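You operate a simulated robot arm through the tools that you are given. There is no shell and no other tool. Be economical: measure what you need, move in short steps, check, and stop when the job is done.

Carry out the task below with a simulated robot arm. There is one attempt and no reset: what you move stays moved.

TASK
Drain the filter bowl and set the air as the job card says.
Fine: open the air valve first; press reset last, so that the fault lamp is out.

Only the result counts: the job must be done as asked and must still hold three seconds after the hand-in. Knocking over, shifting, dropping, spilling or breaking anything else fails it.

THE ROBOT
A 7-joint arm with a two-finger parallel gripper, fixed in place. Base frame: the origin is at the foot of the arm, x ahead of it, y to its left, z up. Units: m, degrees, N and s.
With the tool pointing down near the work surface it reaches from about 0.12 to 0.62 m from the base axis. Its first joint turns from -66.0 to 66.0 degrees. Payload 2.4 kg.
The TCP is the grasp point between the finger pads, 0.03 m short of the fingertips. In the tool frame z runs along the fingers and y along their closing line. The gripper opens to 0.094 m. The fingers are 0.028 m wide and 0.01 m thick; the gripper's body (0.05 by 0.096 m) begins 0.055 m behind the TCP.
Orientation is told as [roll, pitch, yaw] about the base's x, y, z axes, in that order, counted from this pose: with the fingers straight down and closing along the base's y, the tool's x points along the base's -x, its y along +y and its z along -z.

THE INTERFACE
- The arm moves only by the tool arm_command. Its argument "increments" is text: rows parted by semicolons, each of 7 numbers parted by spaces: the shift along the tool's x, y, z in m, then the turn, a rotation vector about the tool's x, y, z in degrees, then the finger opening in m, from 0 to 0.094. In form: tx ty tz rx ry rz hand; .... A call has 1 to 8 rows; each row shifts and turns the commanded pose from where the row before left it, along the tool's axes as they then stand. Each row takes 0.2 s and may step no farther than 0.05 m and 8.6 degrees from the row before; otherwise, or with a gripper value out of range, the whole call is refused. A pose out of reach is approached as far as the arm can. The call stops where the force on the tool passes 50 N (or 10 N more than at its start, if that is more) or the arm is blocked; 0.2 s more then pass. Each finger travels about 0.153 m/s and halts on what it meets, pressing with about 22 N; the grip force reading is that of the motor and also rises with nothing between the fingers. The clock runs only during rows and for 0.2 s after the last one: add rows that do not move to give the fingers time. It gives the time, the measured TCP pose, the force on the tool (base axes), the opening and the grip force at its end, in the units of the frame above (readings bear some noise), with the torque about the TCP (base axes, N m) and any sound that the robot's microphone picked up.
- Cameras (640 x 400 px; columns grow to the right, rows downward): "scene" is fixed at [0.0303, 0.4651, 1.4511]; the picture's right is [-0.81, -0.58, 0.00], its down [-0.30, 0.42, -0.85] and it looks along [0.50, -0.70, -0.52] (base axes); focal length 314 px, centre (320, 200). "wrist" rides on the gripper at [0.076, 0.014, -0.102] in the tool frame; the picture's right is [-0.18, 0.98, 0.00], its down [-0.75, -0.14, -0.64] and it looks along [-0.63, -0.12, 0.77] (tool axes); focal length 243 px, centre (320, 200). There is no depth. A picture from a camera that has moved, and an enlarged one, comes with that camera's place and axes in the base frame and with its lens.
- get_image(camera): a new picture of that camera. No time passes.
- zoom(camera, box): a new picture of the part [left, top, right, bottom] of that camera's present view, enlarged. No time passes.
- close_job(): hands the job in; it is judged then, once.

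Work in short steps. Places have to be worked out from the pictures, the camera data and where the tool is seen: move nearer, look again, correct. Check each grasp and each placing, and mend what went wrong. You have 120 turns and 76 pictures in all, those below and enlarged ones among them. Open the gripper and draw the arm clear of the work before you hand the job in, unless the task says otherwise; then end with one line.

The tools are called after "Request:" as a command line: name --argument value ..., lists and objects as JSON in quotes. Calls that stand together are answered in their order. arm_command: Moves the arm, as the interface text tells. Its arguments: {"type":"object","properties":{"increments":{"type":"string"}},"required":["increments"]} The other tools are called the same way: get_image (camera) takes a picture; zoom (camera, box) takes an enlarged picture of a part of a camera's view; close_job () hands the job in.

At the start:

```text
time_s: 0.0
position: [0.3481, -0.2209, 1.2795]
tool_rot: [0.0, 0.0, 0.0]
force: [0.7, -0.1, -0.7]
ft_torque: [-0.01, 0.0, 0.01]
width: 0.0939
grip_force: 0.2
```

scene: 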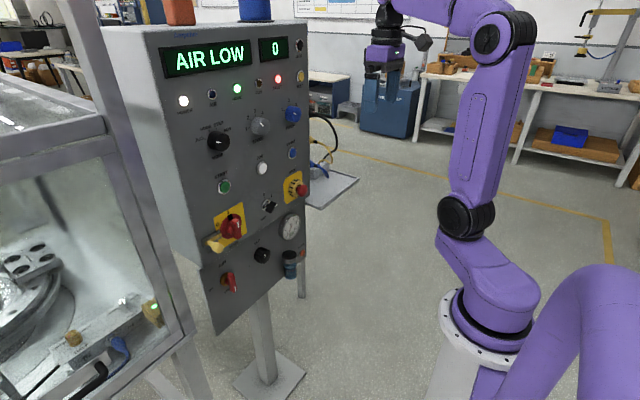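
wrist: 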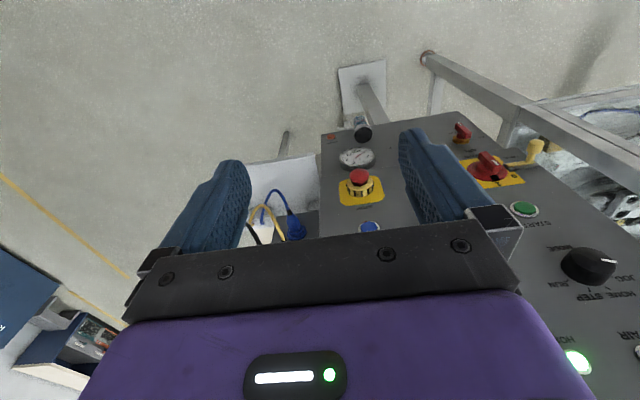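

The panel shows AIR LOW; I need detail on the panel and to find the job card. I zoom in on the panel parts.

Request:
zoom --camera "scene" --box '[150, 20, 320, 126]'

Request:
zoom --camera "scene" --box '[180, 110, 340, 210]'

Request:
zoom --camera "scene" --box '[190, 190, 350, 290]'

```text
3.76 times, centred on (235, 73) of scene
camera zoom: at [0.0303, 0.4651, 1.4511], right [-0.81, -0.58, 0.0], down [-0.3, 0.42, -0.85], along [0.5, -0.7, -0.52], focal length 1183 px, centre (640, 678)
```

zoom: 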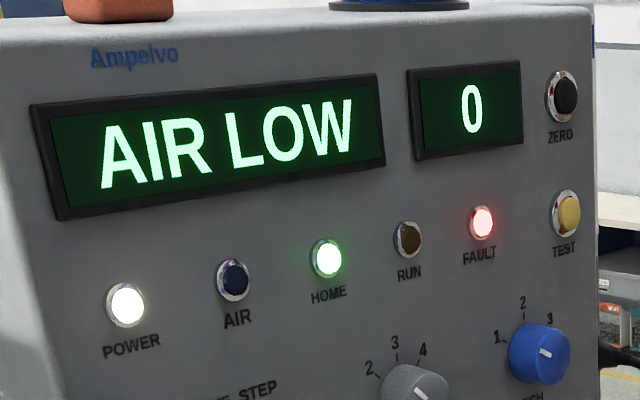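

```text
4.00 times, centred on (260, 160) of scene
camera zoom: at [0.0303, 0.4651, 1.4511], right [-0.81, -0.58, 0.0], down [-0.3, 0.42, -0.85], along [0.5, -0.7, -0.52], focal length 1257 px, centre (560, 360)
```

zoom: 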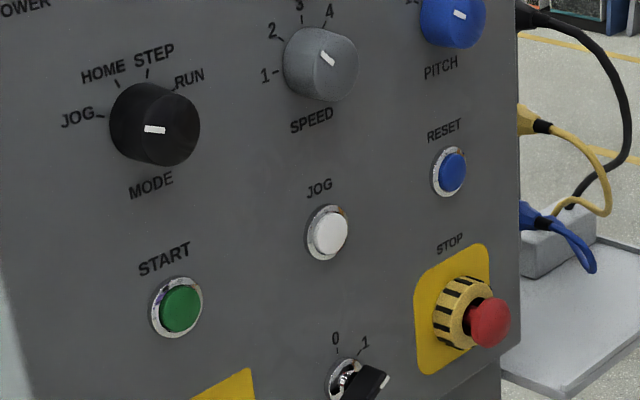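

```text
4.00 times, centred on (270, 240) of scene
camera zoom: at [0.0303, 0.4651, 1.4511], right [-0.81, -0.58, 0.0], down [-0.3, 0.42, -0.85], along [0.5, -0.7, -0.52], focal length 1257 px, centre (520, 40)
```

zoom: 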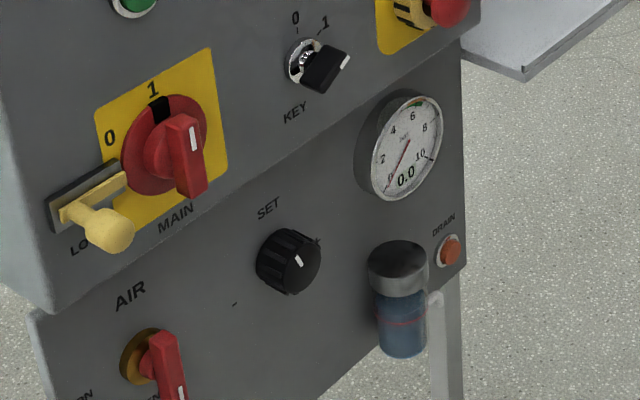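

No job card is on the panel parts seen so far. I look at the surroundings and the display top.

Request:
zoom --camera "scene" --box '[0, 0, 160, 100]'

Request:
zoom --camera "scene" --box '[240, 0, 400, 100]'

Request:
zoom --camera "scene" --box '[190, 240, 320, 321]'

Request:
zoom --camera "wrist" --box '[300, 100, 540, 250]'

```text
4.00 times, centred on (80, 50) of scene
camera zoom: at [0.0303, 0.4651, 1.4511], right [-0.81, -0.58, 0.0], down [-0.3, 0.42, -0.85], along [0.5, -0.7, -0.52], focal length 1257 px, centre (1280, 800)
```

zoom: 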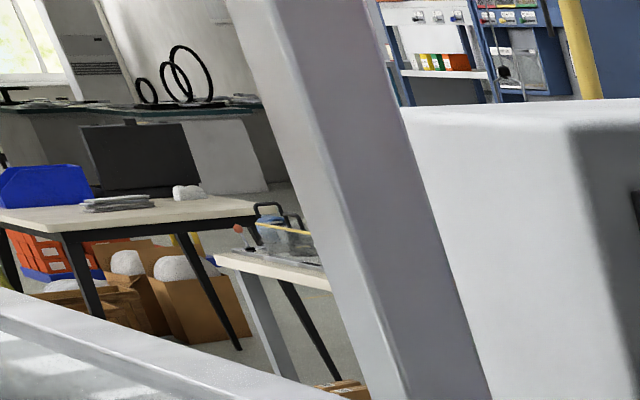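

```text
4.00 times, centred on (320, 50) of scene
camera zoom: at [0.0303, 0.4651, 1.4511], right [-0.81, -0.58, 0.0], down [-0.3, 0.42, -0.85], along [0.5, -0.7, -0.52], focal length 1257 px, centre (320, 800)
```

zoom: 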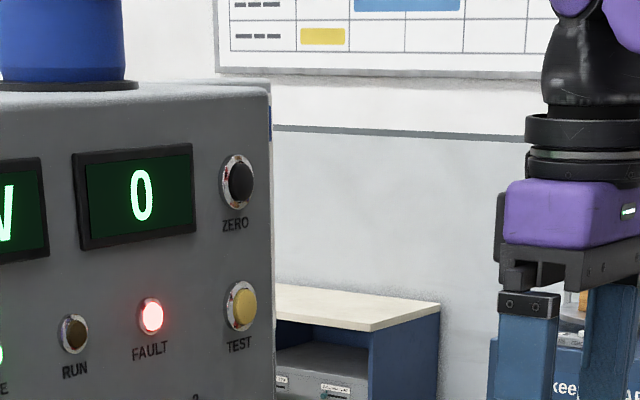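

```text
4.92 times, centred on (255, 280) of scene
camera zoom: at [0.0303, 0.4651, 1.4511], right [-0.81, -0.58, 0.0], down [-0.3, 0.42, -0.85], along [0.5, -0.7, -0.52], focal length 1547 px, centre (640, -196)
```

zoom: 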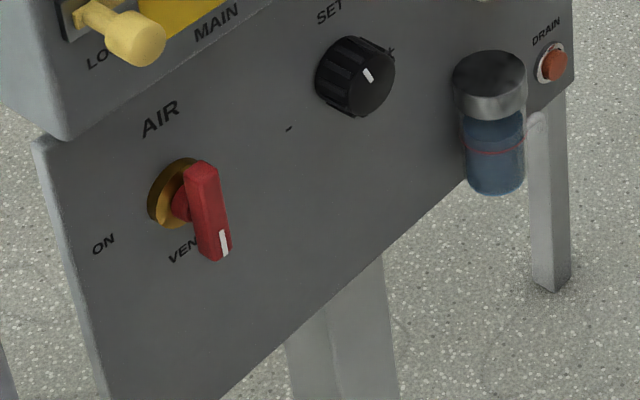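

```text
2.67 times, centred on (420, 175) of wrist
camera zoom: at [0.2712, -0.2061, 1.3827], right [0.18, 0.98, 0.0], down [0.75, -0.14, 0.64], along [0.63, -0.12, -0.77], focal length 647 px, centre (53, 267)
```

zoom: 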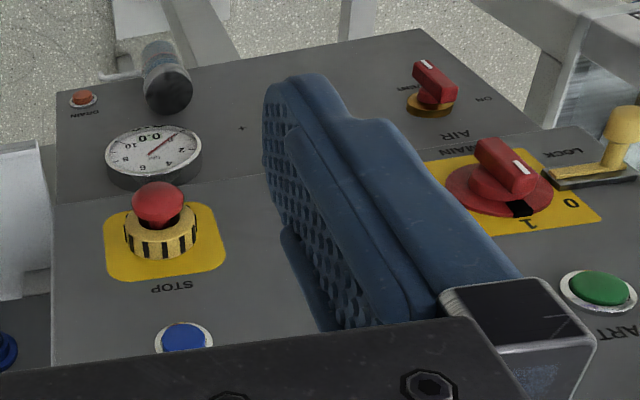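

Triangulation puts STOP near (0.556,-0.181,0.98) and the air handle tip near (0.58,0.096,0.785), so the panel faces the robot. I tilt the tool forward so the wrist camera looks around for the job card.

Request:
arm_command --increments "0 0 0 0 -8 0 0.094; 0 0 0 0 -8 0 0.094; 0 0 0 0 -8 0 0.094; 0 0 0 0 -8 0 0.094; 0 0 0 0 -8 0 0.094"

Request:
get_image --camera "wrist"

```text
time_s: 1.2
position: [0.3479, -0.2215, 1.2801]
tool_rot: [0.0, -40.3, 0.0]
force: [-1.1, 0.6, -0.1]
ft_torque: [-0.02, -0.01, -0.01]
width: 0.0941
grip_force: 0.1
```

```text
66 pictures are left
camera wrist: at [0.2232, -0.2063, 1.3097], right [0.14, 0.98, 0.12], down [0.16, -0.14, 0.98], along [0.98, -0.12, -0.18], focal length 243 px, centre (320, 200)
```

wrist: 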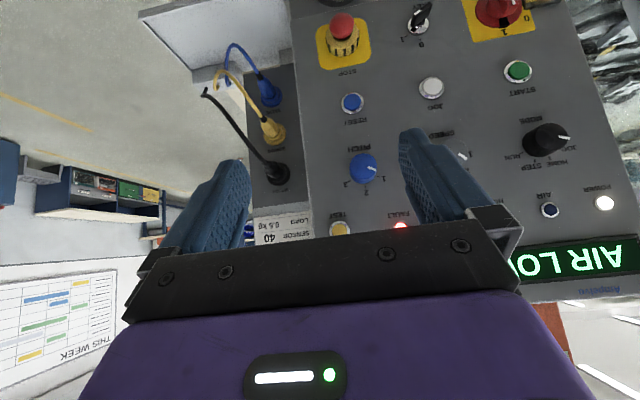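

A card-like label shows on the cabinet's right side; I zoom in.

Request:
zoom --camera "wrist" --box '[225, 180, 345, 255]'

```text
5.33 times, centred on (285, 218) of wrist
camera zoom: at [0.2232, -0.2063, 1.3097], right [0.14, 0.98, 0.12], down [0.16, -0.14, 0.98], along [0.98, -0.12, -0.18], focal length 1294 px, centre (507, 107)
```

zoom: 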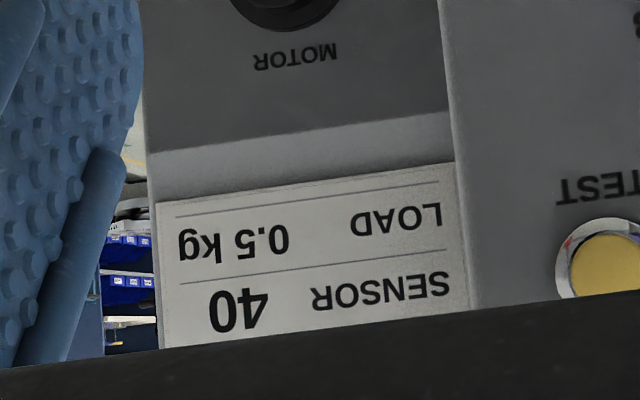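

This is the job card; its upper rows are hidden by the hand. I tilt up further and look again.

Request:
arm_command --increments "0 0 0 0 -8 0 0.094; 0 0 0 0 -8 0 0.094; 0 -0.03 0 0 -6 0 0.094"

Request:
get_image --camera "wrist"

```text
time_s: 2.0
position: [0.3482, -0.2546, 1.2812]
tool_rot: [0.0, -62.0, -0.1]
force: [-0.2, -0.4, -0.4]
ft_torque: [-0.03, -0.01, -0.02]
width: 0.0937
grip_force: 0.0
```

```text
64 pictures are left
camera wrist: at [0.2219, -0.2387, 1.2613], right [0.09, 0.98, 0.16], down [-0.21, -0.14, 0.97], along [0.97, -0.12, 0.2], focal length 243 px, centre (320, 200)
```

wrist: 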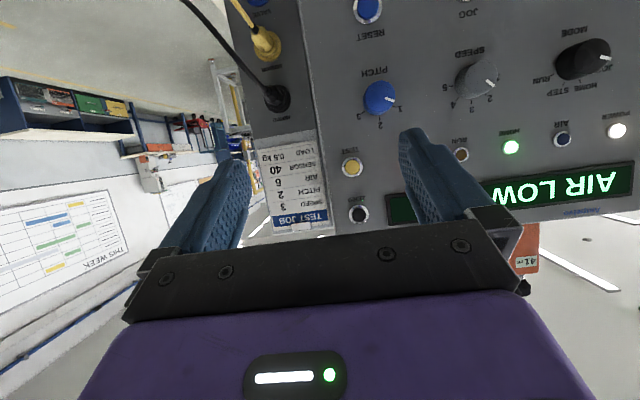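

Request:
zoom --camera "wrist" --box '[245, 135, 345, 235]'

```text
4.00 times, centred on (295, 185) of wrist
camera zoom: at [0.2219, -0.2387, 1.2613], right [0.09, 0.98, 0.16], down [-0.21, -0.14, 0.97], along [0.97, -0.12, 0.2], focal length 970 px, centre (420, 260)
```

zoom: 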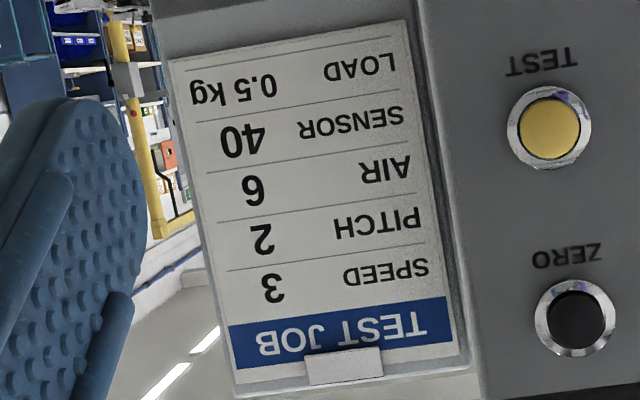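

The AIR digit is upside down in this view, so I zoom in on it to tell 6 from 9.

Request:
zoom --camera "wrist" --box '[290, 170, 326, 192]'

Request:
zoom --camera "wrist" --box '[294, 170, 320, 186]'

Request:
zoom --camera "wrist" --box '[268, 170, 304, 192]'

Request:
zoom --camera "scene" --box '[276, 208, 304, 244]'

```text
16.00 times, centred on (308, 181) of wrist
camera zoom: at [0.2219, -0.2387, 1.2613], right [0.09, 0.98, 0.16], down [-0.21, -0.14, 0.97], along [0.97, -0.12, 0.2], focal length 3882 px, centre (512, 504)
```

zoom: 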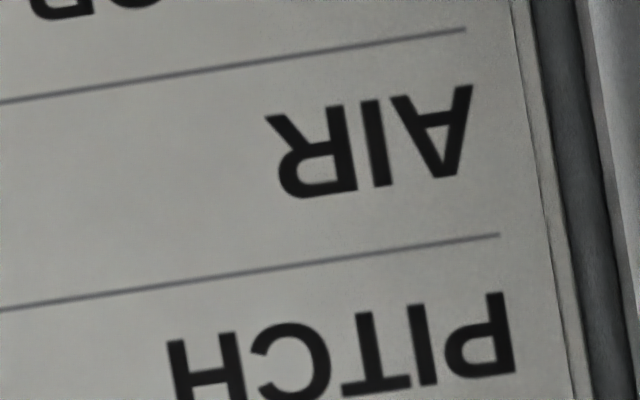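

```text
16.00 times, centred on (307, 178) of wrist
camera zoom: at [0.2219, -0.2387, 1.2613], right [0.09, 0.98, 0.16], down [-0.21, -0.14, 0.97], along [0.97, -0.12, 0.2], focal length 3882 px, centre (528, 552)
```

zoom: 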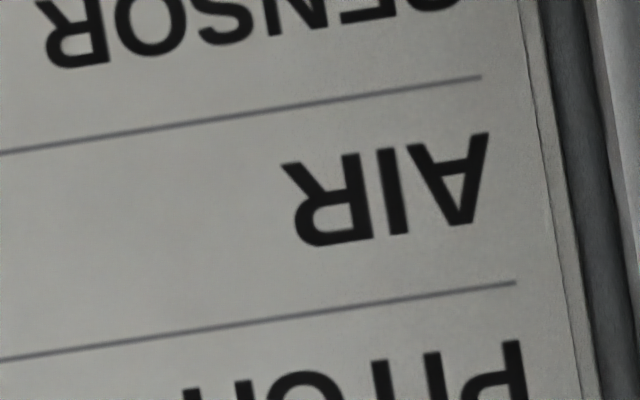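

```text
16.00 times, centred on (286, 181) of wrist
camera zoom: at [0.2219, -0.2387, 1.2613], right [0.09, 0.98, 0.16], down [-0.21, -0.14, 0.97], along [0.97, -0.12, 0.2], focal length 3882 px, centre (864, 504)
```

zoom: 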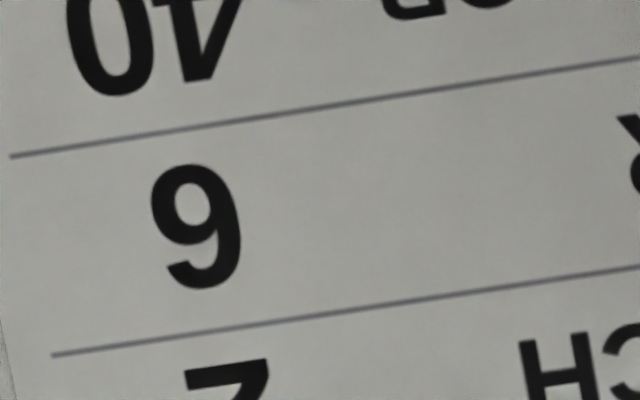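

```text
11.11 times, centred on (290, 226) of scene
camera zoom: at [0.0303, 0.4651, 1.4512], right [-0.81, -0.58, 0.0], down [-0.3, 0.42, -0.85], along [0.5, -0.7, -0.52], focal length 3491 px, centre (653, -89)
```

zoom: 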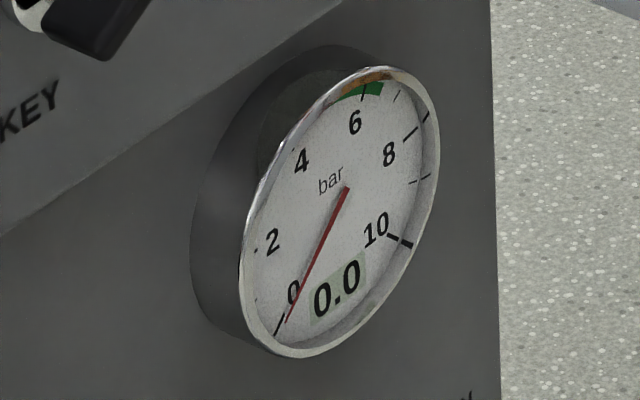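

In the picture the glyph is an upside-down 6 (the gauge's green band also sits at 6), so air must be 6.0 bar. Now I lower the arm in front of the lower panel, staying at x≈0.35.

Request:
arm_command --increments "0.0353 0.024 0.0188 0 0 0 0.094; 0.0353 0.024 0.0188 0 0 0 0.094; 0.0353 0.024 0.0188 0 0 0 0.094; 0.0353 0.024 0.0188 0 0 0 0.094; 0.0353 0.024 0.0188 0 0 0 0.094; 0.0353 0.024 0.0188 0 0 0 0.094; 0.0353 0.024 0.0188 0 0 0 0.094; 0.0353 0.024 0.0188 0 0 0 0.094"

Request:
get_image --camera "wrist"

```text
time_s: 3.8
position: [0.4199, -0.1377, 1.1338]
tool_rot: [0.2, -61.8, 0.1]
force: [-0.3, -0.8, 0.2]
ft_torque: [0.02, -0.01, 0.0]
width: 0.0942
grip_force: 0.1
out of reach, approached as far as the arm can: row 3, 4, 5, 6, 7, 8
```

```text
58 pictures are left
camera wrist: at [0.2933, -0.1234, 1.1158], right [0.08, 0.98, 0.16], down [-0.21, -0.14, 0.97], along [0.97, -0.12, 0.19], focal length 243 px, centre (320, 200)
```

wrist: 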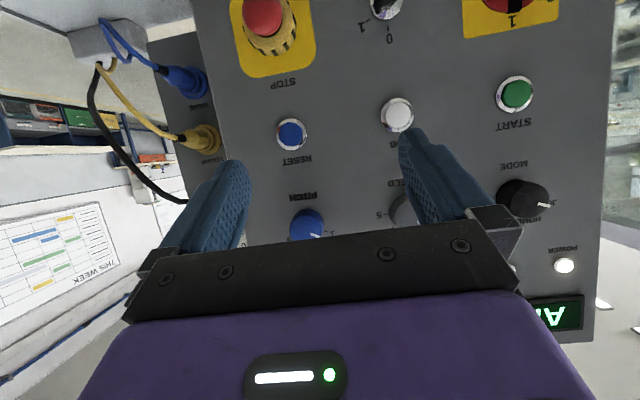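

The arm can't hold that pose so close to its base. I move the command outward (+x) to find where it is reachable.

Request:
arm_command --increments "-0.0235 0 0.044 0 0 0 0.094"

```text
time_s: 4.2
position: [0.4725, -0.1372, 1.1339]
tool_rot: [0.0, -62.1, 0.1]
force: [0.1, 1.3, 0.3]
ft_torque: [-0.01, 0.03, -0.03]
width: 0.0939
grip_force: 0.2
```

The command follows the achieved pose. I descend now at x≈0.47, well short of the knobs (panel ≈0.57).

Request:
arm_command --increments "0.0353 0.024 0.0188 0 0 0 0.094; 0.0353 0.024 0.0188 0 0 0 0.094; 0.0353 0.024 0.0188 0 0 0 0.094; 0.0353 0.024 0.0188 0 0 0 0.094; 0.0353 0.024 0.0188 0 0 0 0.094"

Request:
get_image --camera "wrist"

```text
time_s: 5.3
position: [0.5489, 0.0066, 1.0078]
tool_rot: [-0.4, -63.3, 18.2]
force: [-76.6, -4.6, 47.4]
ft_torque: [-1.45, -1.92, -2.81]
width: 0.0835
grip_force: 0.1
out of reach, approached as far as the arm can: row 1, 2, 3, 4
stopped in row 5: the force on the tool passed its limit (the readings are from after the stop); the commanded pose is now the measured one
```

```text
57 pictures are left
camera wrist: at [0.4242, -0.0179, 0.9857], right [-0.22, 0.96, 0.16], down [-0.18, -0.2, 0.96], along [0.96, 0.18, 0.22], focal length 243 px, centre (320, 200)
```

wrist: 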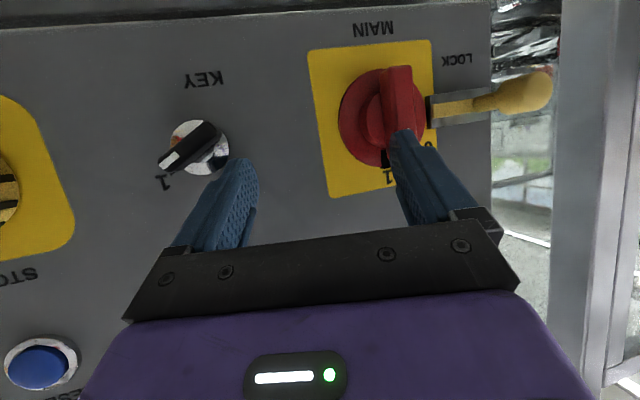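

The "approach" pushed outward and a fingertip touched the panel. I back straight off along the tool axis and check nothing moved.

Request:
arm_command --increments "0 0 -0.04 0 0 0 0.094"

Request:
get_image --camera "scene"

```text
time_s: 5.7
position: [0.5184, -0.0016, 1.0222]
tool_rot: [-0.4, -63.0, 18.5]
force: [-0.5, 0.6, -0.9]
ft_torque: [-0.02, 0.0, 0.03]
width: 0.0941
grip_force: 0.0
```

```text
56 pictures are left
```

scene: 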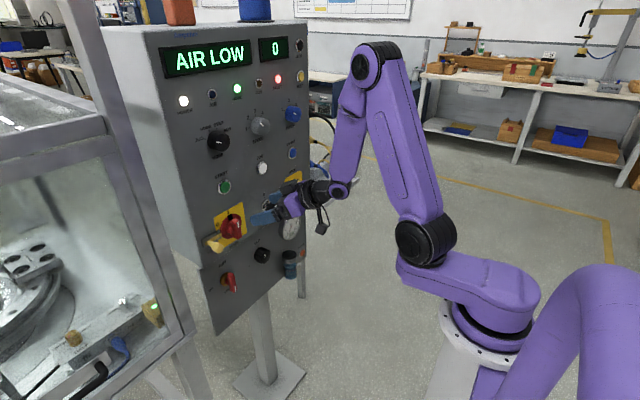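

Nothing seems disturbed. I back off, reduce the pitch to about -40° and undo the yaw.

Request:
arm_command --increments "0 0 -0.03 0 7.7 0 0.094; 0 0 -0.02 0 7.7 0 0.094; 0 0 0 0 7.7 0 0.094; 0 0 0 4 0 4.7 0.094; 0 0 0 4 0 4.7 0.094; 0 0 0 4 0 4.7 0.094"

Request:
get_image --camera "wrist"

```text
time_s: 7.1
position: [0.477, -0.0171, 1.0479]
tool_rot: [-0.4, -39.9, -0.4]
force: [-0.5, -0.4, -0.2]
ft_torque: [0.02, -0.02, -0.01]
width: 0.0938
grip_force: 0.0
```

```text
55 pictures are left
camera wrist: at [0.353, -0.0011, 1.0782], right [0.15, 0.98, 0.11], down [0.16, -0.14, 0.98], along [0.97, -0.13, -0.18], focal length 243 px, centre (320, 200)
```

wrist: 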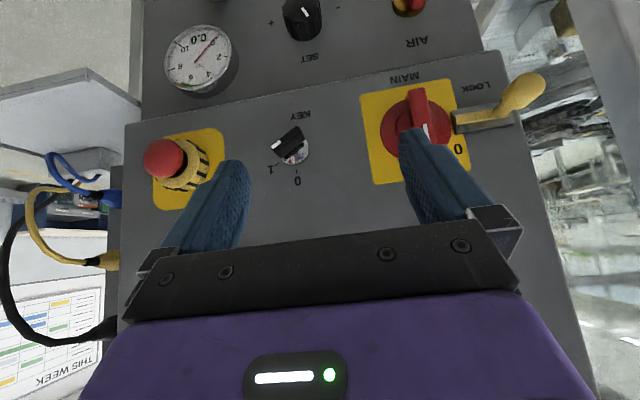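

Now descend in a few steps at pitch -40°, keeping x≈0.47.

Request:
arm_command --increments "0.0257 0.015 0.0306 0 0 0 0.094; 0.0257 0.015 0.0306 0 0 0 0.094; 0.0257 0.015 0.0306 0 0 0 0.094"

Request:
get_image --camera "wrist"

```text
time_s: 7.9
position: [0.4762, 0.0256, 0.928]
tool_rot: [-0.5, -40.1, -0.3]
force: [-0.1, 0.3, -0.1]
ft_torque: [-0.01, 0.01, 0.03]
width: 0.0943
grip_force: 0.1
```

```text
54 pictures are left
camera wrist: at [0.3526, 0.042, 0.9588], right [0.15, 0.98, 0.11], down [0.16, -0.14, 0.98], along [0.98, -0.13, -0.18], focal length 243 px, centre (320, 200)
```

wrist: 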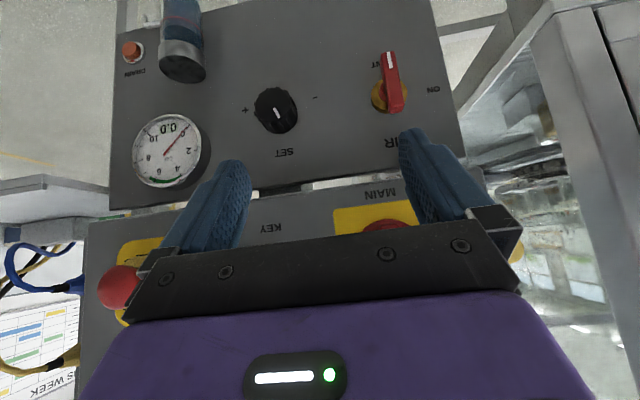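

Good view of the lower panel. I zoom into the AIR lever to fix the pivot and lever outline.

Request:
zoom --camera "wrist" --box '[350, 40, 446, 100]'

Request:
zoom --camera "scene" --box '[208, 262, 248, 302]'

```text
6.67 times, centred on (398, 70) of wrist
camera zoom: at [0.3526, 0.042, 0.9588], right [0.15, 0.98, 0.11], down [0.16, -0.14, 0.98], along [0.98, -0.13, -0.18], focal length 1618 px, centre (-200, 1067)
```

zoom: 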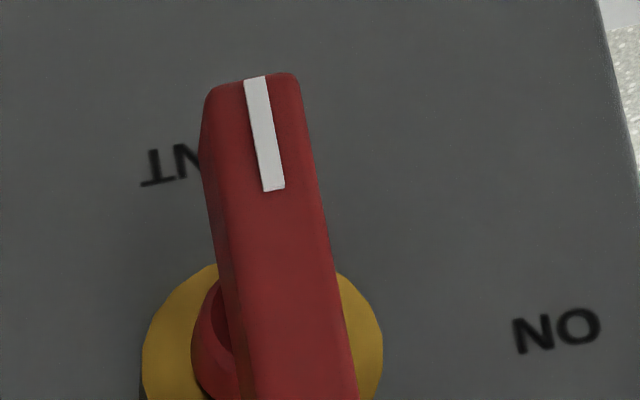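

```text
10.00 times, centred on (228, 282) of scene
camera zoom: at [0.0303, 0.4651, 1.4511], right [-0.81, -0.58, 0.0], down [-0.3, 0.42, -0.85], along [0.5, -0.7, -0.52], focal length 3142 px, centre (1240, -620)
```

zoom: 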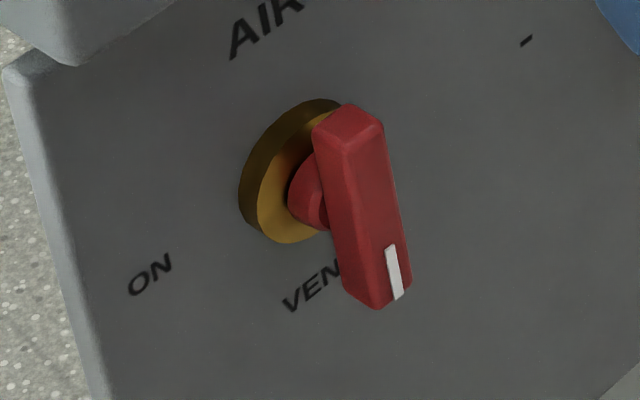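

Estimates: lever pivot ≈(·,0.098,0.81), lever front face x≈0.577, length ≈0.06 vertical, disc x≈0.61; SET knob face ≈(0.583,-0.023,0.818). I move in front of the lever and test how horizontal the tool can get there.

Request:
arm_command --increments "0.0091 0.0167 0.0315 0 0 0 0.094; 0.0091 0.0167 0.0315 0 0 0 0.094; 0.0091 0.0167 0.0315 0 0 0 0.094; 0 0 0 0 -7 0 0.094"

```text
time_s: 8.9
position: [0.5508, 0.0585, 0.855]
tool_rot: [2.5, -46.5, -2.0]
force: [0.0, 0.4, -0.6]
ft_torque: [0.02, -0.05, 0.02]
width: 0.0941
grip_force: 0.1
out of reach, approached as far as the arm can: row 2, 3, 4
```

The tool is limited to about -45° pitch here, so I'll push the lever with closed fingers instead. First back off 3 cm, close the fingers, ease the pitch a bit.

Request:
arm_command --increments "0.0207 0 -0.0216 0 0 0 0.094; 0 0 0 0 5 0 0; 0 0 0 0 0 0 0"

Request:
get_image --camera "wrist"

```text
time_s: 9.7
position: [0.5446, 0.0561, 0.8687]
tool_rot: [0.4, -41.7, -0.7]
force: [0.6, 0.6, -0.1]
ft_torque: [0.02, 0.0, 0.0]
width: 0.0
grip_force: 22.2
out of reach, approached as far as the arm can: row 1, 2
```

```text
51 pictures are left
camera wrist: at [0.4193, 0.0717, 0.8948], right [0.14, 0.98, 0.13], down [0.13, -0.15, 0.98], along [0.98, -0.12, -0.15], focal length 243 px, centre (320, 200)
```

wrist: 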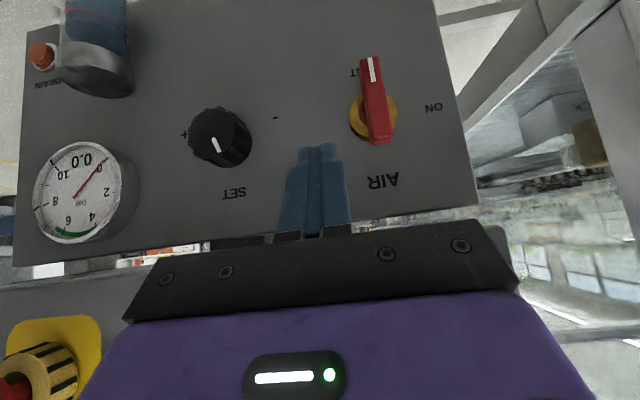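

The lever is in view to the right of the closed fingers. I ease pitch to about -32° for reach, and look before going in.

Request:
arm_command --increments "0 0 0 0 5 0 0; 0 0 0 0 5 0 0"

```text
time_s: 10.3
position: [0.5452, 0.0585, 0.8683]
tool_rot: [-0.3, -31.9, -0.3]
force: [0.4, -0.1, 0.4]
ft_torque: [0.0, 0.01, -0.01]
width: 0.0
grip_force: 22.2
```

Reachable now. I advance the closed fingertips to beside the lever's lower half (tip ≈(0.59,0.062,0.79)).

Request:
arm_command --increments "0.002 0.001 0.0306 0 0 0 0; 0.002 0.001 0.0306 0 0 0 0"

Request:
get_image --camera "wrist"

Request:
zoom --camera "scene" --box '[190, 190, 350, 290]'

```text
time_s: 10.9
position: [0.5744, 0.0592, 0.8146]
tool_rot: [-0.4, -32.0, -0.1]
force: [-0.4, -0.8, -0.7]
ft_torque: [0.02, 0.02, 0.01]
width: 0.0
grip_force: 21.9
```

```text
50 pictures are left
camera wrist: at [0.4561, 0.0751, 0.8622], right [0.16, 0.98, 0.09], down [0.3, -0.14, 0.94], along [0.94, -0.13, -0.32], focal length 243 px, centre (320, 200)
```

wrist: 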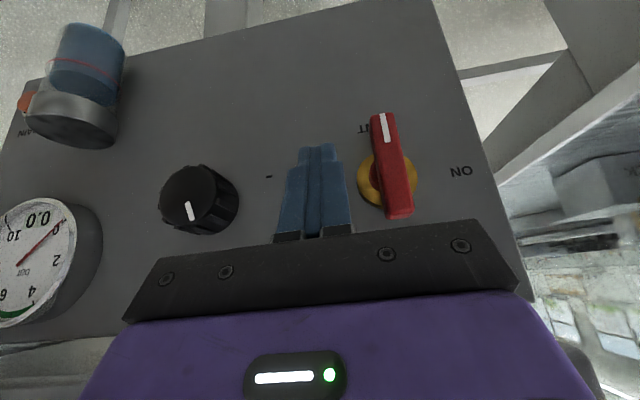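

```text
4.00 times, centred on (270, 240) of scene
camera zoom: at [0.0303, 0.4651, 1.4511], right [-0.81, -0.58, 0.0], down [-0.3, 0.42, -0.85], along [0.5, -0.7, -0.52], focal length 1257 px, centre (520, 40)
```

zoom: 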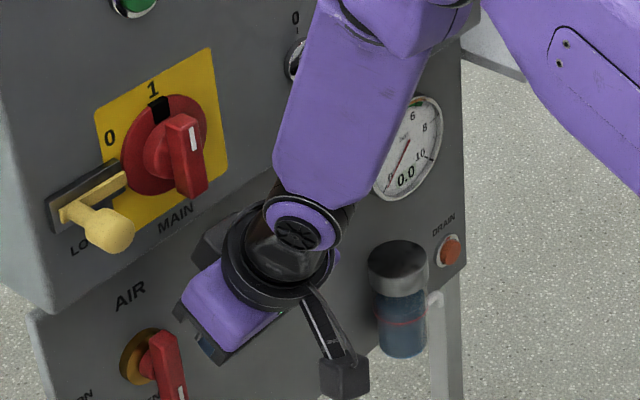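

The fingertips sit beside the lever (VENT side). I push its lower end toward +y (ON), in small steps, aiming for about 45-50°.

Request:
arm_command --increments "0.0032 0 0.0051 0 0 0 0; 0 0.012 0 0 0 0 0; 0 0.012 0 0 0 0 0; 0.001 0.01 0.0015 0 0 0 0; 0.001 0.01 0.0015 0 0 0 0"

Request:
get_image --camera "wrist"

```text
time_s: 12.1
position: [0.5768, 0.0798, 0.806]
tool_rot: [0.4, -31.5, -2.0]
force: [-0.7, -3.1, -0.1]
ft_torque: [0.03, -0.05, 0.0]
width: 0.0
grip_force: 22.2
out of reach, approached as far as the arm can: row 5
stopped in row 5: the force on the tool passed its limit (the readings are from after the stop); the commanded pose is now the measured one
```

```text
48 pictures are left
camera wrist: at [0.4588, 0.0971, 0.8554], right [0.19, 0.98, 0.1], down [0.3, -0.16, 0.94], along [0.93, -0.15, -0.32], focal length 243 px, centre (320, 200)
```

wrist: 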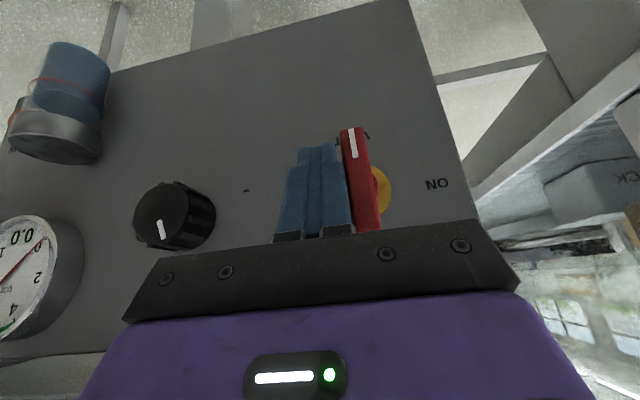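

The finger leaned across both halves of the lever and jammed without turning it. Better: straddle the upper half with the fingers slightly open and drag it toward -y from above. I back out, open to 0.05, then shift.

Request:
arm_command --increments "0 -0.006 0 0 0 0 0; 0 0 -0.03 0 0 0 0; 0 0 -0.03 -1.0 0 -1.7 0.05; 0 0.014 0 0 0 0 0.05; 0 0 0 0 0 0 0.05"

Request:
get_image --camera "wrist"

```text
time_s: 13.3
position: [0.546, 0.0885, 0.8585]
tool_rot: [0.2, -31.4, 0.1]
force: [-0.1, -0.3, 0.1]
ft_torque: [0.01, 0.02, 0.04]
width: 0.0498
grip_force: 0.0
```

```text
47 pictures are left
camera wrist: at [0.4263, 0.1027, 0.907], right [0.15, 0.98, 0.1], down [0.31, -0.14, 0.94], along [0.94, -0.11, -0.32], focal length 243 px, centre (320, 200)
```

wrist: 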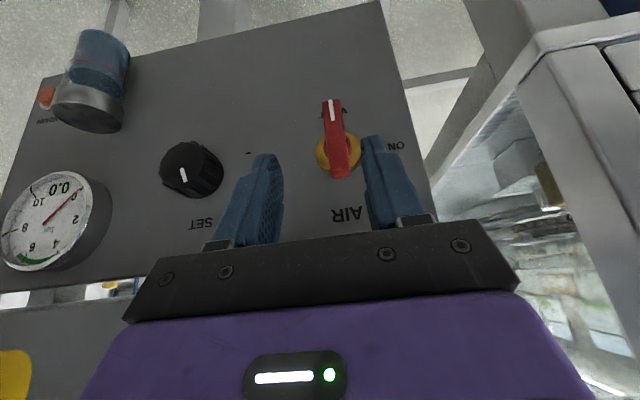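

Upper lever end confirmed at ≈(0.577,0.10,0.842). I insert the fingers astride it (base +x), then drag toward -y.

Request:
arm_command --increments "-0.01 0 0.0096 0 0 0 0.05; -0.01 0 0.0096 0 0 0 0.05; 0 -0.01 0 0 0 0 0.05; 0 -0.01 0 0 0 0 0.05"

Request:
get_image --camera "wrist"

```text
time_s: 14.3
position: [0.5683, 0.0685, 0.851]
tool_rot: [0.3, -31.1, 0.1]
force: [-31.6, 1.0, -4.6]
ft_torque: [-0.21, -3.06, -0.38]
width: 0.0501
grip_force: 0.4
```

```text
46 pictures are left
camera wrist: at [0.4502, 0.083, 0.9007], right [0.16, 0.98, 0.1], down [0.31, -0.14, 0.94], along [0.94, -0.12, -0.33], focal length 243 px, centre (320, 200)
```

wrist: 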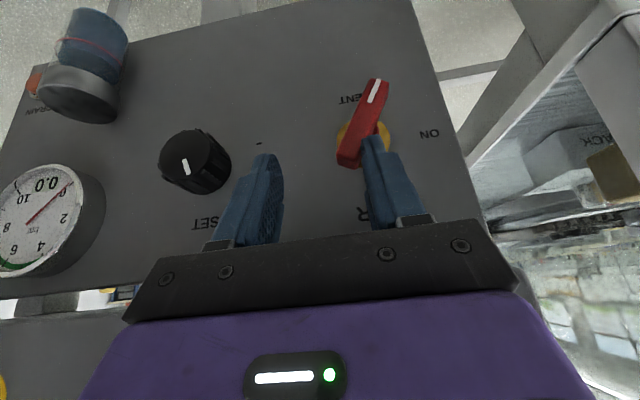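

The lever has begun to turn, but a −32 N x-force acting about 0.1 m above the TCP says the hand body is touching the MAIN handle. I back off a little and tilt more horizontal for clearance.

Request:
arm_command --increments "0.0085 0 -0.0052 0 0 0 0.05; 0 0 0 0 -6 0 0.05"

Request:
zoom --camera "scene" --box '[180, 190, 340, 290]'

```text
time_s: 14.9
position: [0.5634, 0.0691, 0.854]
tool_rot: [0.2, -37.9, 0.1]
force: [-0.5, -0.2, -0.7]
ft_torque: [-0.05, 0.01, 0.0]
width: 0.0502
grip_force: 0.0
```

```text
4.00 times, centred on (260, 240) of scene
camera zoom: at [0.0304, 0.4651, 1.4511], right [-0.81, -0.58, 0.0], down [-0.3, 0.42, -0.85], along [0.5, -0.7, -0.52], focal length 1257 px, centre (560, 40)
```

zoom: 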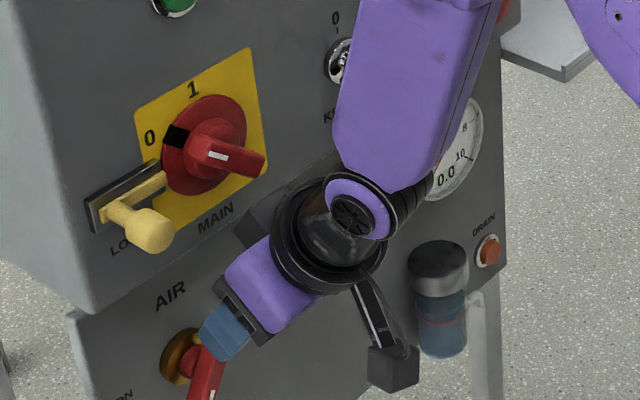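

The MAIN switch has been turned by the contact: its mark now points at 0. I check the whole scene before mending it.

Request:
get_image --camera "scene"

```text
44 pictures are left
```

scene: 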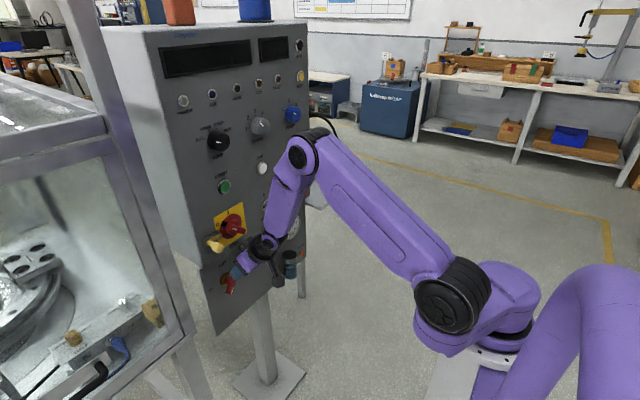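

Power is off; I'll restore MAIN after the valve. The hand now has more clearance, so I continue dragging the lever's upper end toward -y and slightly down, watching forces.

Request:
arm_command --increments "0 -0.01 0 0 0 0 0.05; 0 -0.01 0 0 0 0 0.05"

Request:
get_image --camera "wrist"

```text
time_s: 15.5
position: [0.5624, 0.0493, 0.8543]
tool_rot: [0.3, -37.5, 0.2]
force: [0.2, 0.1, -0.6]
ft_torque: [-0.01, -0.01, 0.01]
width: 0.05
grip_force: 0.0
```

```text
43 pictures are left
camera wrist: at [0.4395, 0.0635, 0.8897], right [0.14, 0.98, 0.12], down [0.21, -0.14, 0.97], along [0.97, -0.11, -0.22], focal length 243 px, centre (320, 200)
```

wrist: 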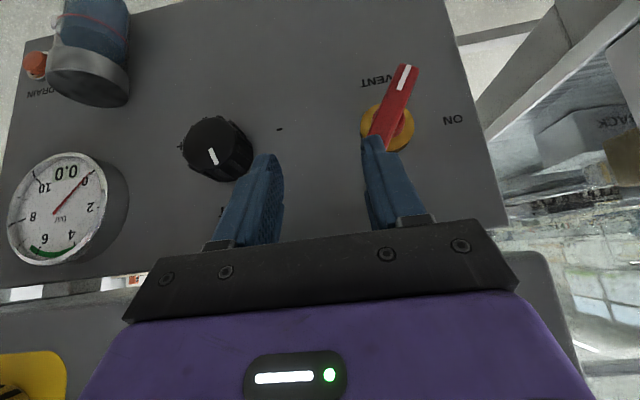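

The finger slipped past; lever is about 28° along. I lift, move in a bit deeper, and press the raised end downward from above with the +y finger.

Request:
arm_command --increments "-0.0135 0 -0.0174 0 0 0 0.05; -0.0063 0.002 0.0049 0 0 0 0.05; 0.0061 0 0.0079 0 0 0 0.05; 0.0061 0 0.0079 0 0 0 0.05"

Request:
get_image --camera "wrist"

```text
time_s: 16.1
position: [0.5638, 0.0507, 0.8705]
tool_rot: [0.2, -36.6, 0.2]
force: [-3.6, -0.2, -2.1]
ft_torque: [-0.03, -0.21, 0.01]
width: 0.0501
grip_force: 0.1
stopped in row 3: the force on the tool passed its limit (the readings are from after the stop); the commanded pose is now the measured one
```

```text
42 pictures are left
camera wrist: at [0.4414, 0.0653, 0.909], right [0.14, 0.98, 0.11], down [0.22, -0.14, 0.96], along [0.96, -0.11, -0.24], focal length 243 px, centre (320, 200)
```

wrist: 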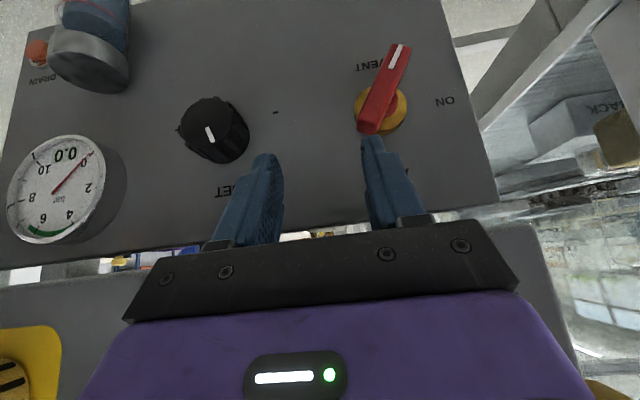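

Stopped by contact, possibly hand body versus the MAIN knob again. I check the scene close-up.

Request:
zoom --camera "scene" --box '[195, 195, 291, 255]'

```text
6.67 times, centred on (243, 225) of scene
camera zoom: at [0.0303, 0.4651, 1.4511], right [-0.81, -0.58, 0.0], down [-0.3, 0.42, -0.85], along [0.5, -0.7, -0.52], focal length 2095 px, centre (833, 33)
```

zoom: 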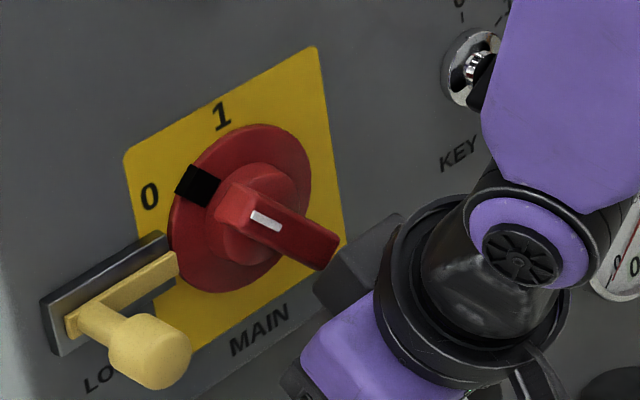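

The box on the wrist's panel side is near the MAIN handle, and the finger passed in front of the lever rather than against it. I go back to the +y side of the lever and probe how deep the fingers can go.

Request:
arm_command --increments "0.008 0 -0.006 0 0 0 0.05; 0 0.02 0 0 -1 0 0.05; 0 0.02 0 0 0 0 0.05; 0.009 0 0.012 0 0 0 0.05; -0.0064 0 0.0048 0 0 0 0.05; -0.0064 0 0.0048 0 0 0 0.05"

Request:
get_image --camera "wrist"

```text
time_s: 17.5
position: [0.5725, 0.0844, 0.8595]
tool_rot: [0.4, -37.7, 0.3]
force: [-0.7, -1.1, -0.6]
ft_torque: [-0.04, 0.0, -0.03]
width: 0.0502
grip_force: 0.1
out of reach, approached as far as the arm can: row 3, 4
```

```text
40 pictures are left
camera wrist: at [0.4507, 0.0976, 0.8948], right [0.14, 0.98, 0.12], down [0.2, -0.14, 0.97], along [0.97, -0.11, -0.22], focal length 243 px, centre (320, 200)
```

wrist: 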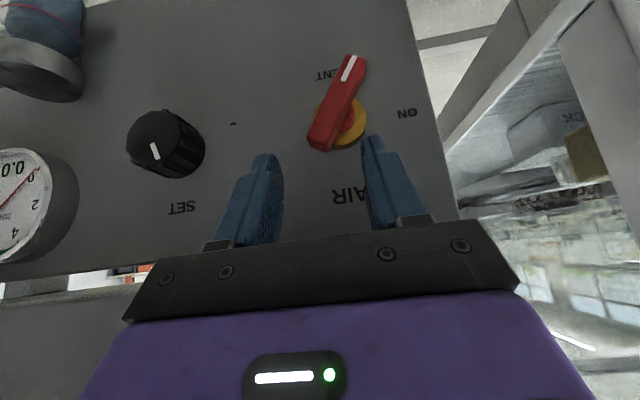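

Free at x=0.5725. Now I drag -y again at this depth, going slightly down.

Request:
arm_command --increments "0 -0.01 0 0 0 0 0.05; 0.001 -0.01 0.0013 0 0 0 0.05; 0.001 -0.01 0.0013 0 0 0 0.05; 0.0015 -0.01 0.002 0 0 0 0.05"

Request:
get_image --camera "wrist"

```text
time_s: 18.5
position: [0.5734, 0.0435, 0.8533]
tool_rot: [0.3, -37.7, 0.3]
force: [0.5, -0.1, 0.6]
ft_torque: [0.02, 0.05, 0.03]
width: 0.0501
grip_force: 0.1
```

```text
39 pictures are left
camera wrist: at [0.4503, 0.0579, 0.8885], right [0.14, 0.98, 0.12], down [0.2, -0.14, 0.97], along [0.97, -0.11, -0.22], focal length 243 px, centre (320, 200)
```

wrist: 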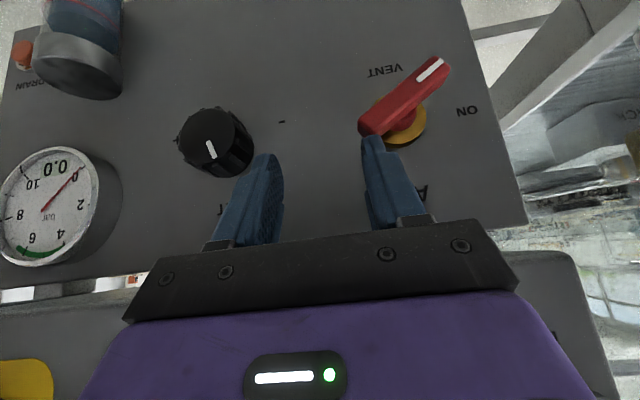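

Lever is at about 50° now, with the finger over its raised end. I press straight down in small steps.

Request:
arm_command --increments "0.0049 0 0.0063 0 1 0 0.05; 0.0049 0 0.0063 0 1 0 0.05; 0.0049 0 0.0063 0 1 0 0.05"

Request:
get_image --camera "wrist"

```text
time_s: 19.3
position: [0.5752, 0.0444, 0.8374]
tool_rot: [0.2, -35.5, 0.2]
force: [-21.2, 0.0, 23.7]
ft_torque: [0.7, 0.36, 0.73]
width: 0.0499
grip_force: 0.1
stopped in row 3: the force on the tool passed its limit (the readings are from after the stop); the commanded pose is now the measured one
```

```text
38 pictures are left
camera wrist: at [0.4523, 0.0588, 0.8767], right [0.14, 0.98, 0.11], down [0.24, -0.14, 0.96], along [0.96, -0.11, -0.26], focal length 243 px, centre (320, 200)
```

wrist: 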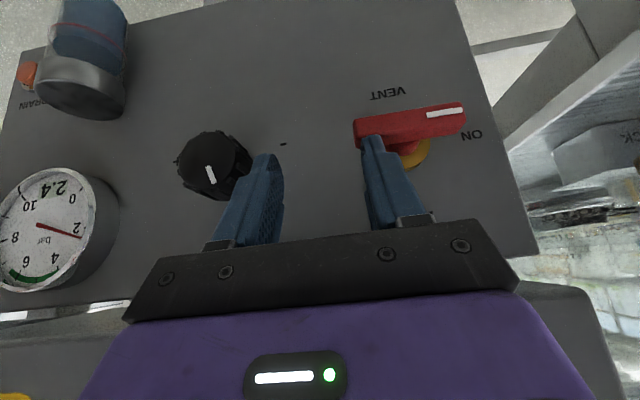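

AIR is ON: lever horizontal and gauge reads 2.4 bar. I lift off, back away, open to 0.07 and move in front of the SET knob at y≈-0.025.

Request:
arm_command --increments "-0.0114 0 -0.0164 0 0 0 0.05; 0.02 0 -0.025 0 0 0 0.05; 0 -0.035 0 0 0 0 0.07; 0 -0.034 0 0 0 0 0.07"

Request:
get_image --camera "wrist"

```text
time_s: 20.3
position: [0.5449, -0.0258, 0.8657]
tool_rot: [0.3, -35.5, 0.0]
force: [-0.5, -0.2, -0.2]
ft_torque: [0.03, -0.02, 0.04]
width: 0.0699
grip_force: 0.1
```

```text
37 pictures are left
camera wrist: at [0.4235, -0.0115, 0.9059], right [0.15, 0.98, 0.11], down [0.24, -0.14, 0.96], along [0.96, -0.11, -0.26], focal length 243 px, centre (320, 200)
```

wrist: 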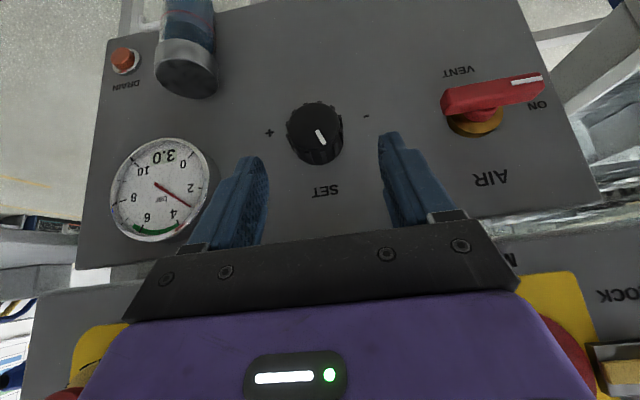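

Gauge settled at 3.0 bar; knob axis ≈(y −0.027, z 0.815), "+" toward −y (clockwise). I move the open fingers astride the knob.

Request:
arm_command --increments "-0.0036 -0.0005 0.03 0 1.5 0 0.07; -0.0036 -0.0005 0.03 0 1 0 0.07"

Request:
get_image --camera "wrist"

```text
time_s: 20.9
position: [0.5846, -0.0245, 0.8209]
tool_rot: [0.3, -33.0, 0.0]
force: [0.6, -0.3, 0.3]
ft_torque: [0.03, 0.03, -0.02]
width: 0.0698
grip_force: 0.1
```

```text
36 pictures are left
camera wrist: at [0.4649, -0.0108, 0.8665], right [0.15, 0.98, 0.1], down [0.28, -0.14, 0.95], along [0.95, -0.11, -0.3], focal length 243 px, centre (320, 200)
```

wrist: 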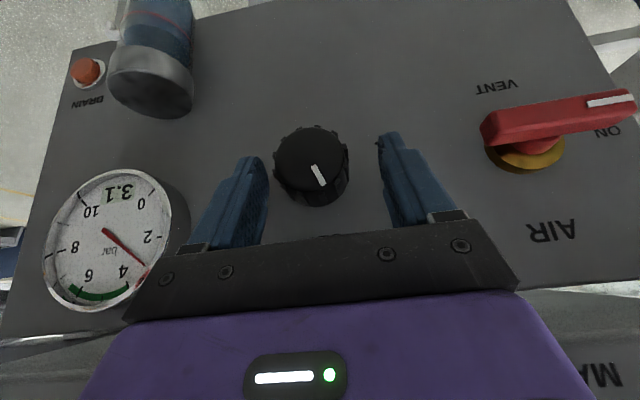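

Well centred. I drop ~8 mm further onto the axis (z≈0.812) and close on the knob.

Request:
arm_command --increments "0.001 -0.002 0.0089 0 0 0 0.07; 0 0 0 0 0 0 0.02; 0 0 0 0 0 0 0.02"

Request:
get_image --camera "wrist"

```text
time_s: 21.7
position: [0.588, -0.0294, 0.8134]
tool_rot: [0.2, -33.0, -0.1]
force: [3.7, -10.6, -5.7]
ft_torque: [-0.13, -0.46, -0.11]
width: 0.043
grip_force: 45.4
```

```text
35 pictures are left
camera wrist: at [0.4684, -0.0155, 0.8585], right [0.16, 0.98, 0.1], down [0.28, -0.14, 0.95], along [0.95, -0.12, -0.3], focal length 243 px, centre (320, 200)
```

wrist: 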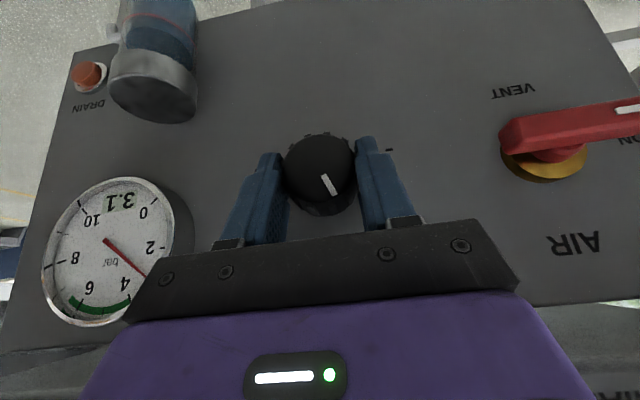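

Gripped (width 0.043). I rotate the tool clockwise about the knob axis (base +x) by 24° and watch the gauge.

Request:
arm_command --increments "0 0 0 -6.7 0 4.36 0.02; 0 0 0 -6.7 0 4.36 0.02; 0 0 0 -6.7 0 4.36 0.02"

Request:
get_image --camera "wrist"

```text
time_s: 22.5
position: [0.5884, -0.0357, 0.8117]
tool_rot: [27.8, -29.9, -15.3]
force: [3.5, -30.3, -4.6]
ft_torque: [-0.41, -0.25, 0.86]
width: 0.0431
grip_force: 44.8
```

```text
34 pictures are left
camera wrist: at [0.4683, -0.0382, 0.8589], right [0.16, 0.86, 0.49], down [0.28, -0.52, 0.81], along [0.95, 0.0, -0.32], focal length 243 px, centre (320, 200)
```

wrist: 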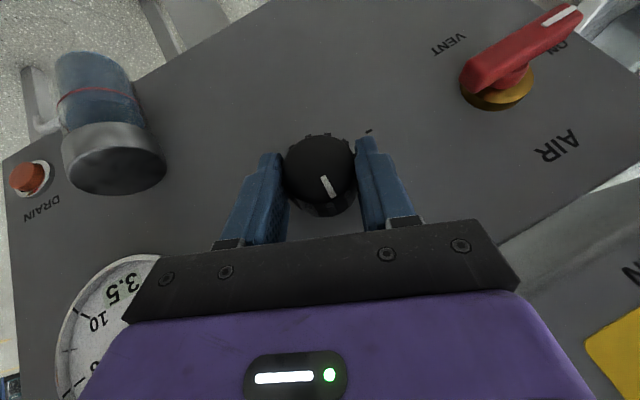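

Reading 3.5 and rising; the sideways load shows the true axis is ≈1.4 cm below the TCP, so I add a tangential shift per row. I rotate another 24°.

Request:
arm_command --increments "-0.002 -0.0082 -0.0031 0 0 0 0.02; 0 -0.002 0 -6.7 0 4.36 0.02; 0 -0.002 0 -6.7 0 4.36 0.02; 0 -0.002 0 -6.7 0 4.36 0.02; 0 0 0 0 0 0 0.02"

Request:
zoom --camera "scene" --box '[240, 200, 320, 250]'

Request:
get_image --camera "wrist"

```text
time_s: 23.7
position: [0.5879, -0.0394, 0.809]
tool_rot: [53.3, -21.2, -25.6]
force: [3.1, -3.4, 4.3]
ft_torque: [0.06, 0.15, -1.08]
width: 0.0427
grip_force: 44.9
```

```text
8.00 times, centred on (280, 225) of scene
camera zoom: at [0.0303, 0.4651, 1.4512], right [-0.81, -0.58, 0.0], down [-0.3, 0.42, -0.85], along [0.5, -0.7, -0.52], focal length 2514 px, centre (640, 0)
```

zoom: 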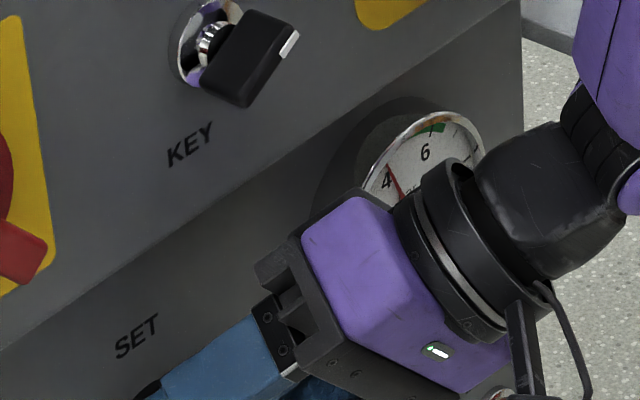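

```text
32 pictures are left
camera wrist: at [0.4682, -0.0635, 0.8493], right [0.15, 0.58, 0.8], down [0.29, -0.8, 0.53], along [0.95, 0.15, -0.29], focal length 243 px, centre (320, 200)
```

wrist: 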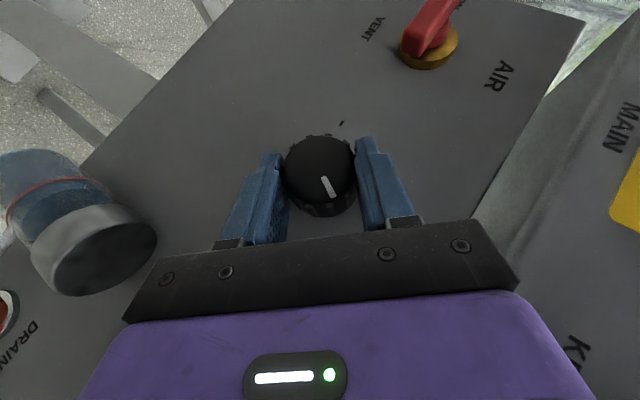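

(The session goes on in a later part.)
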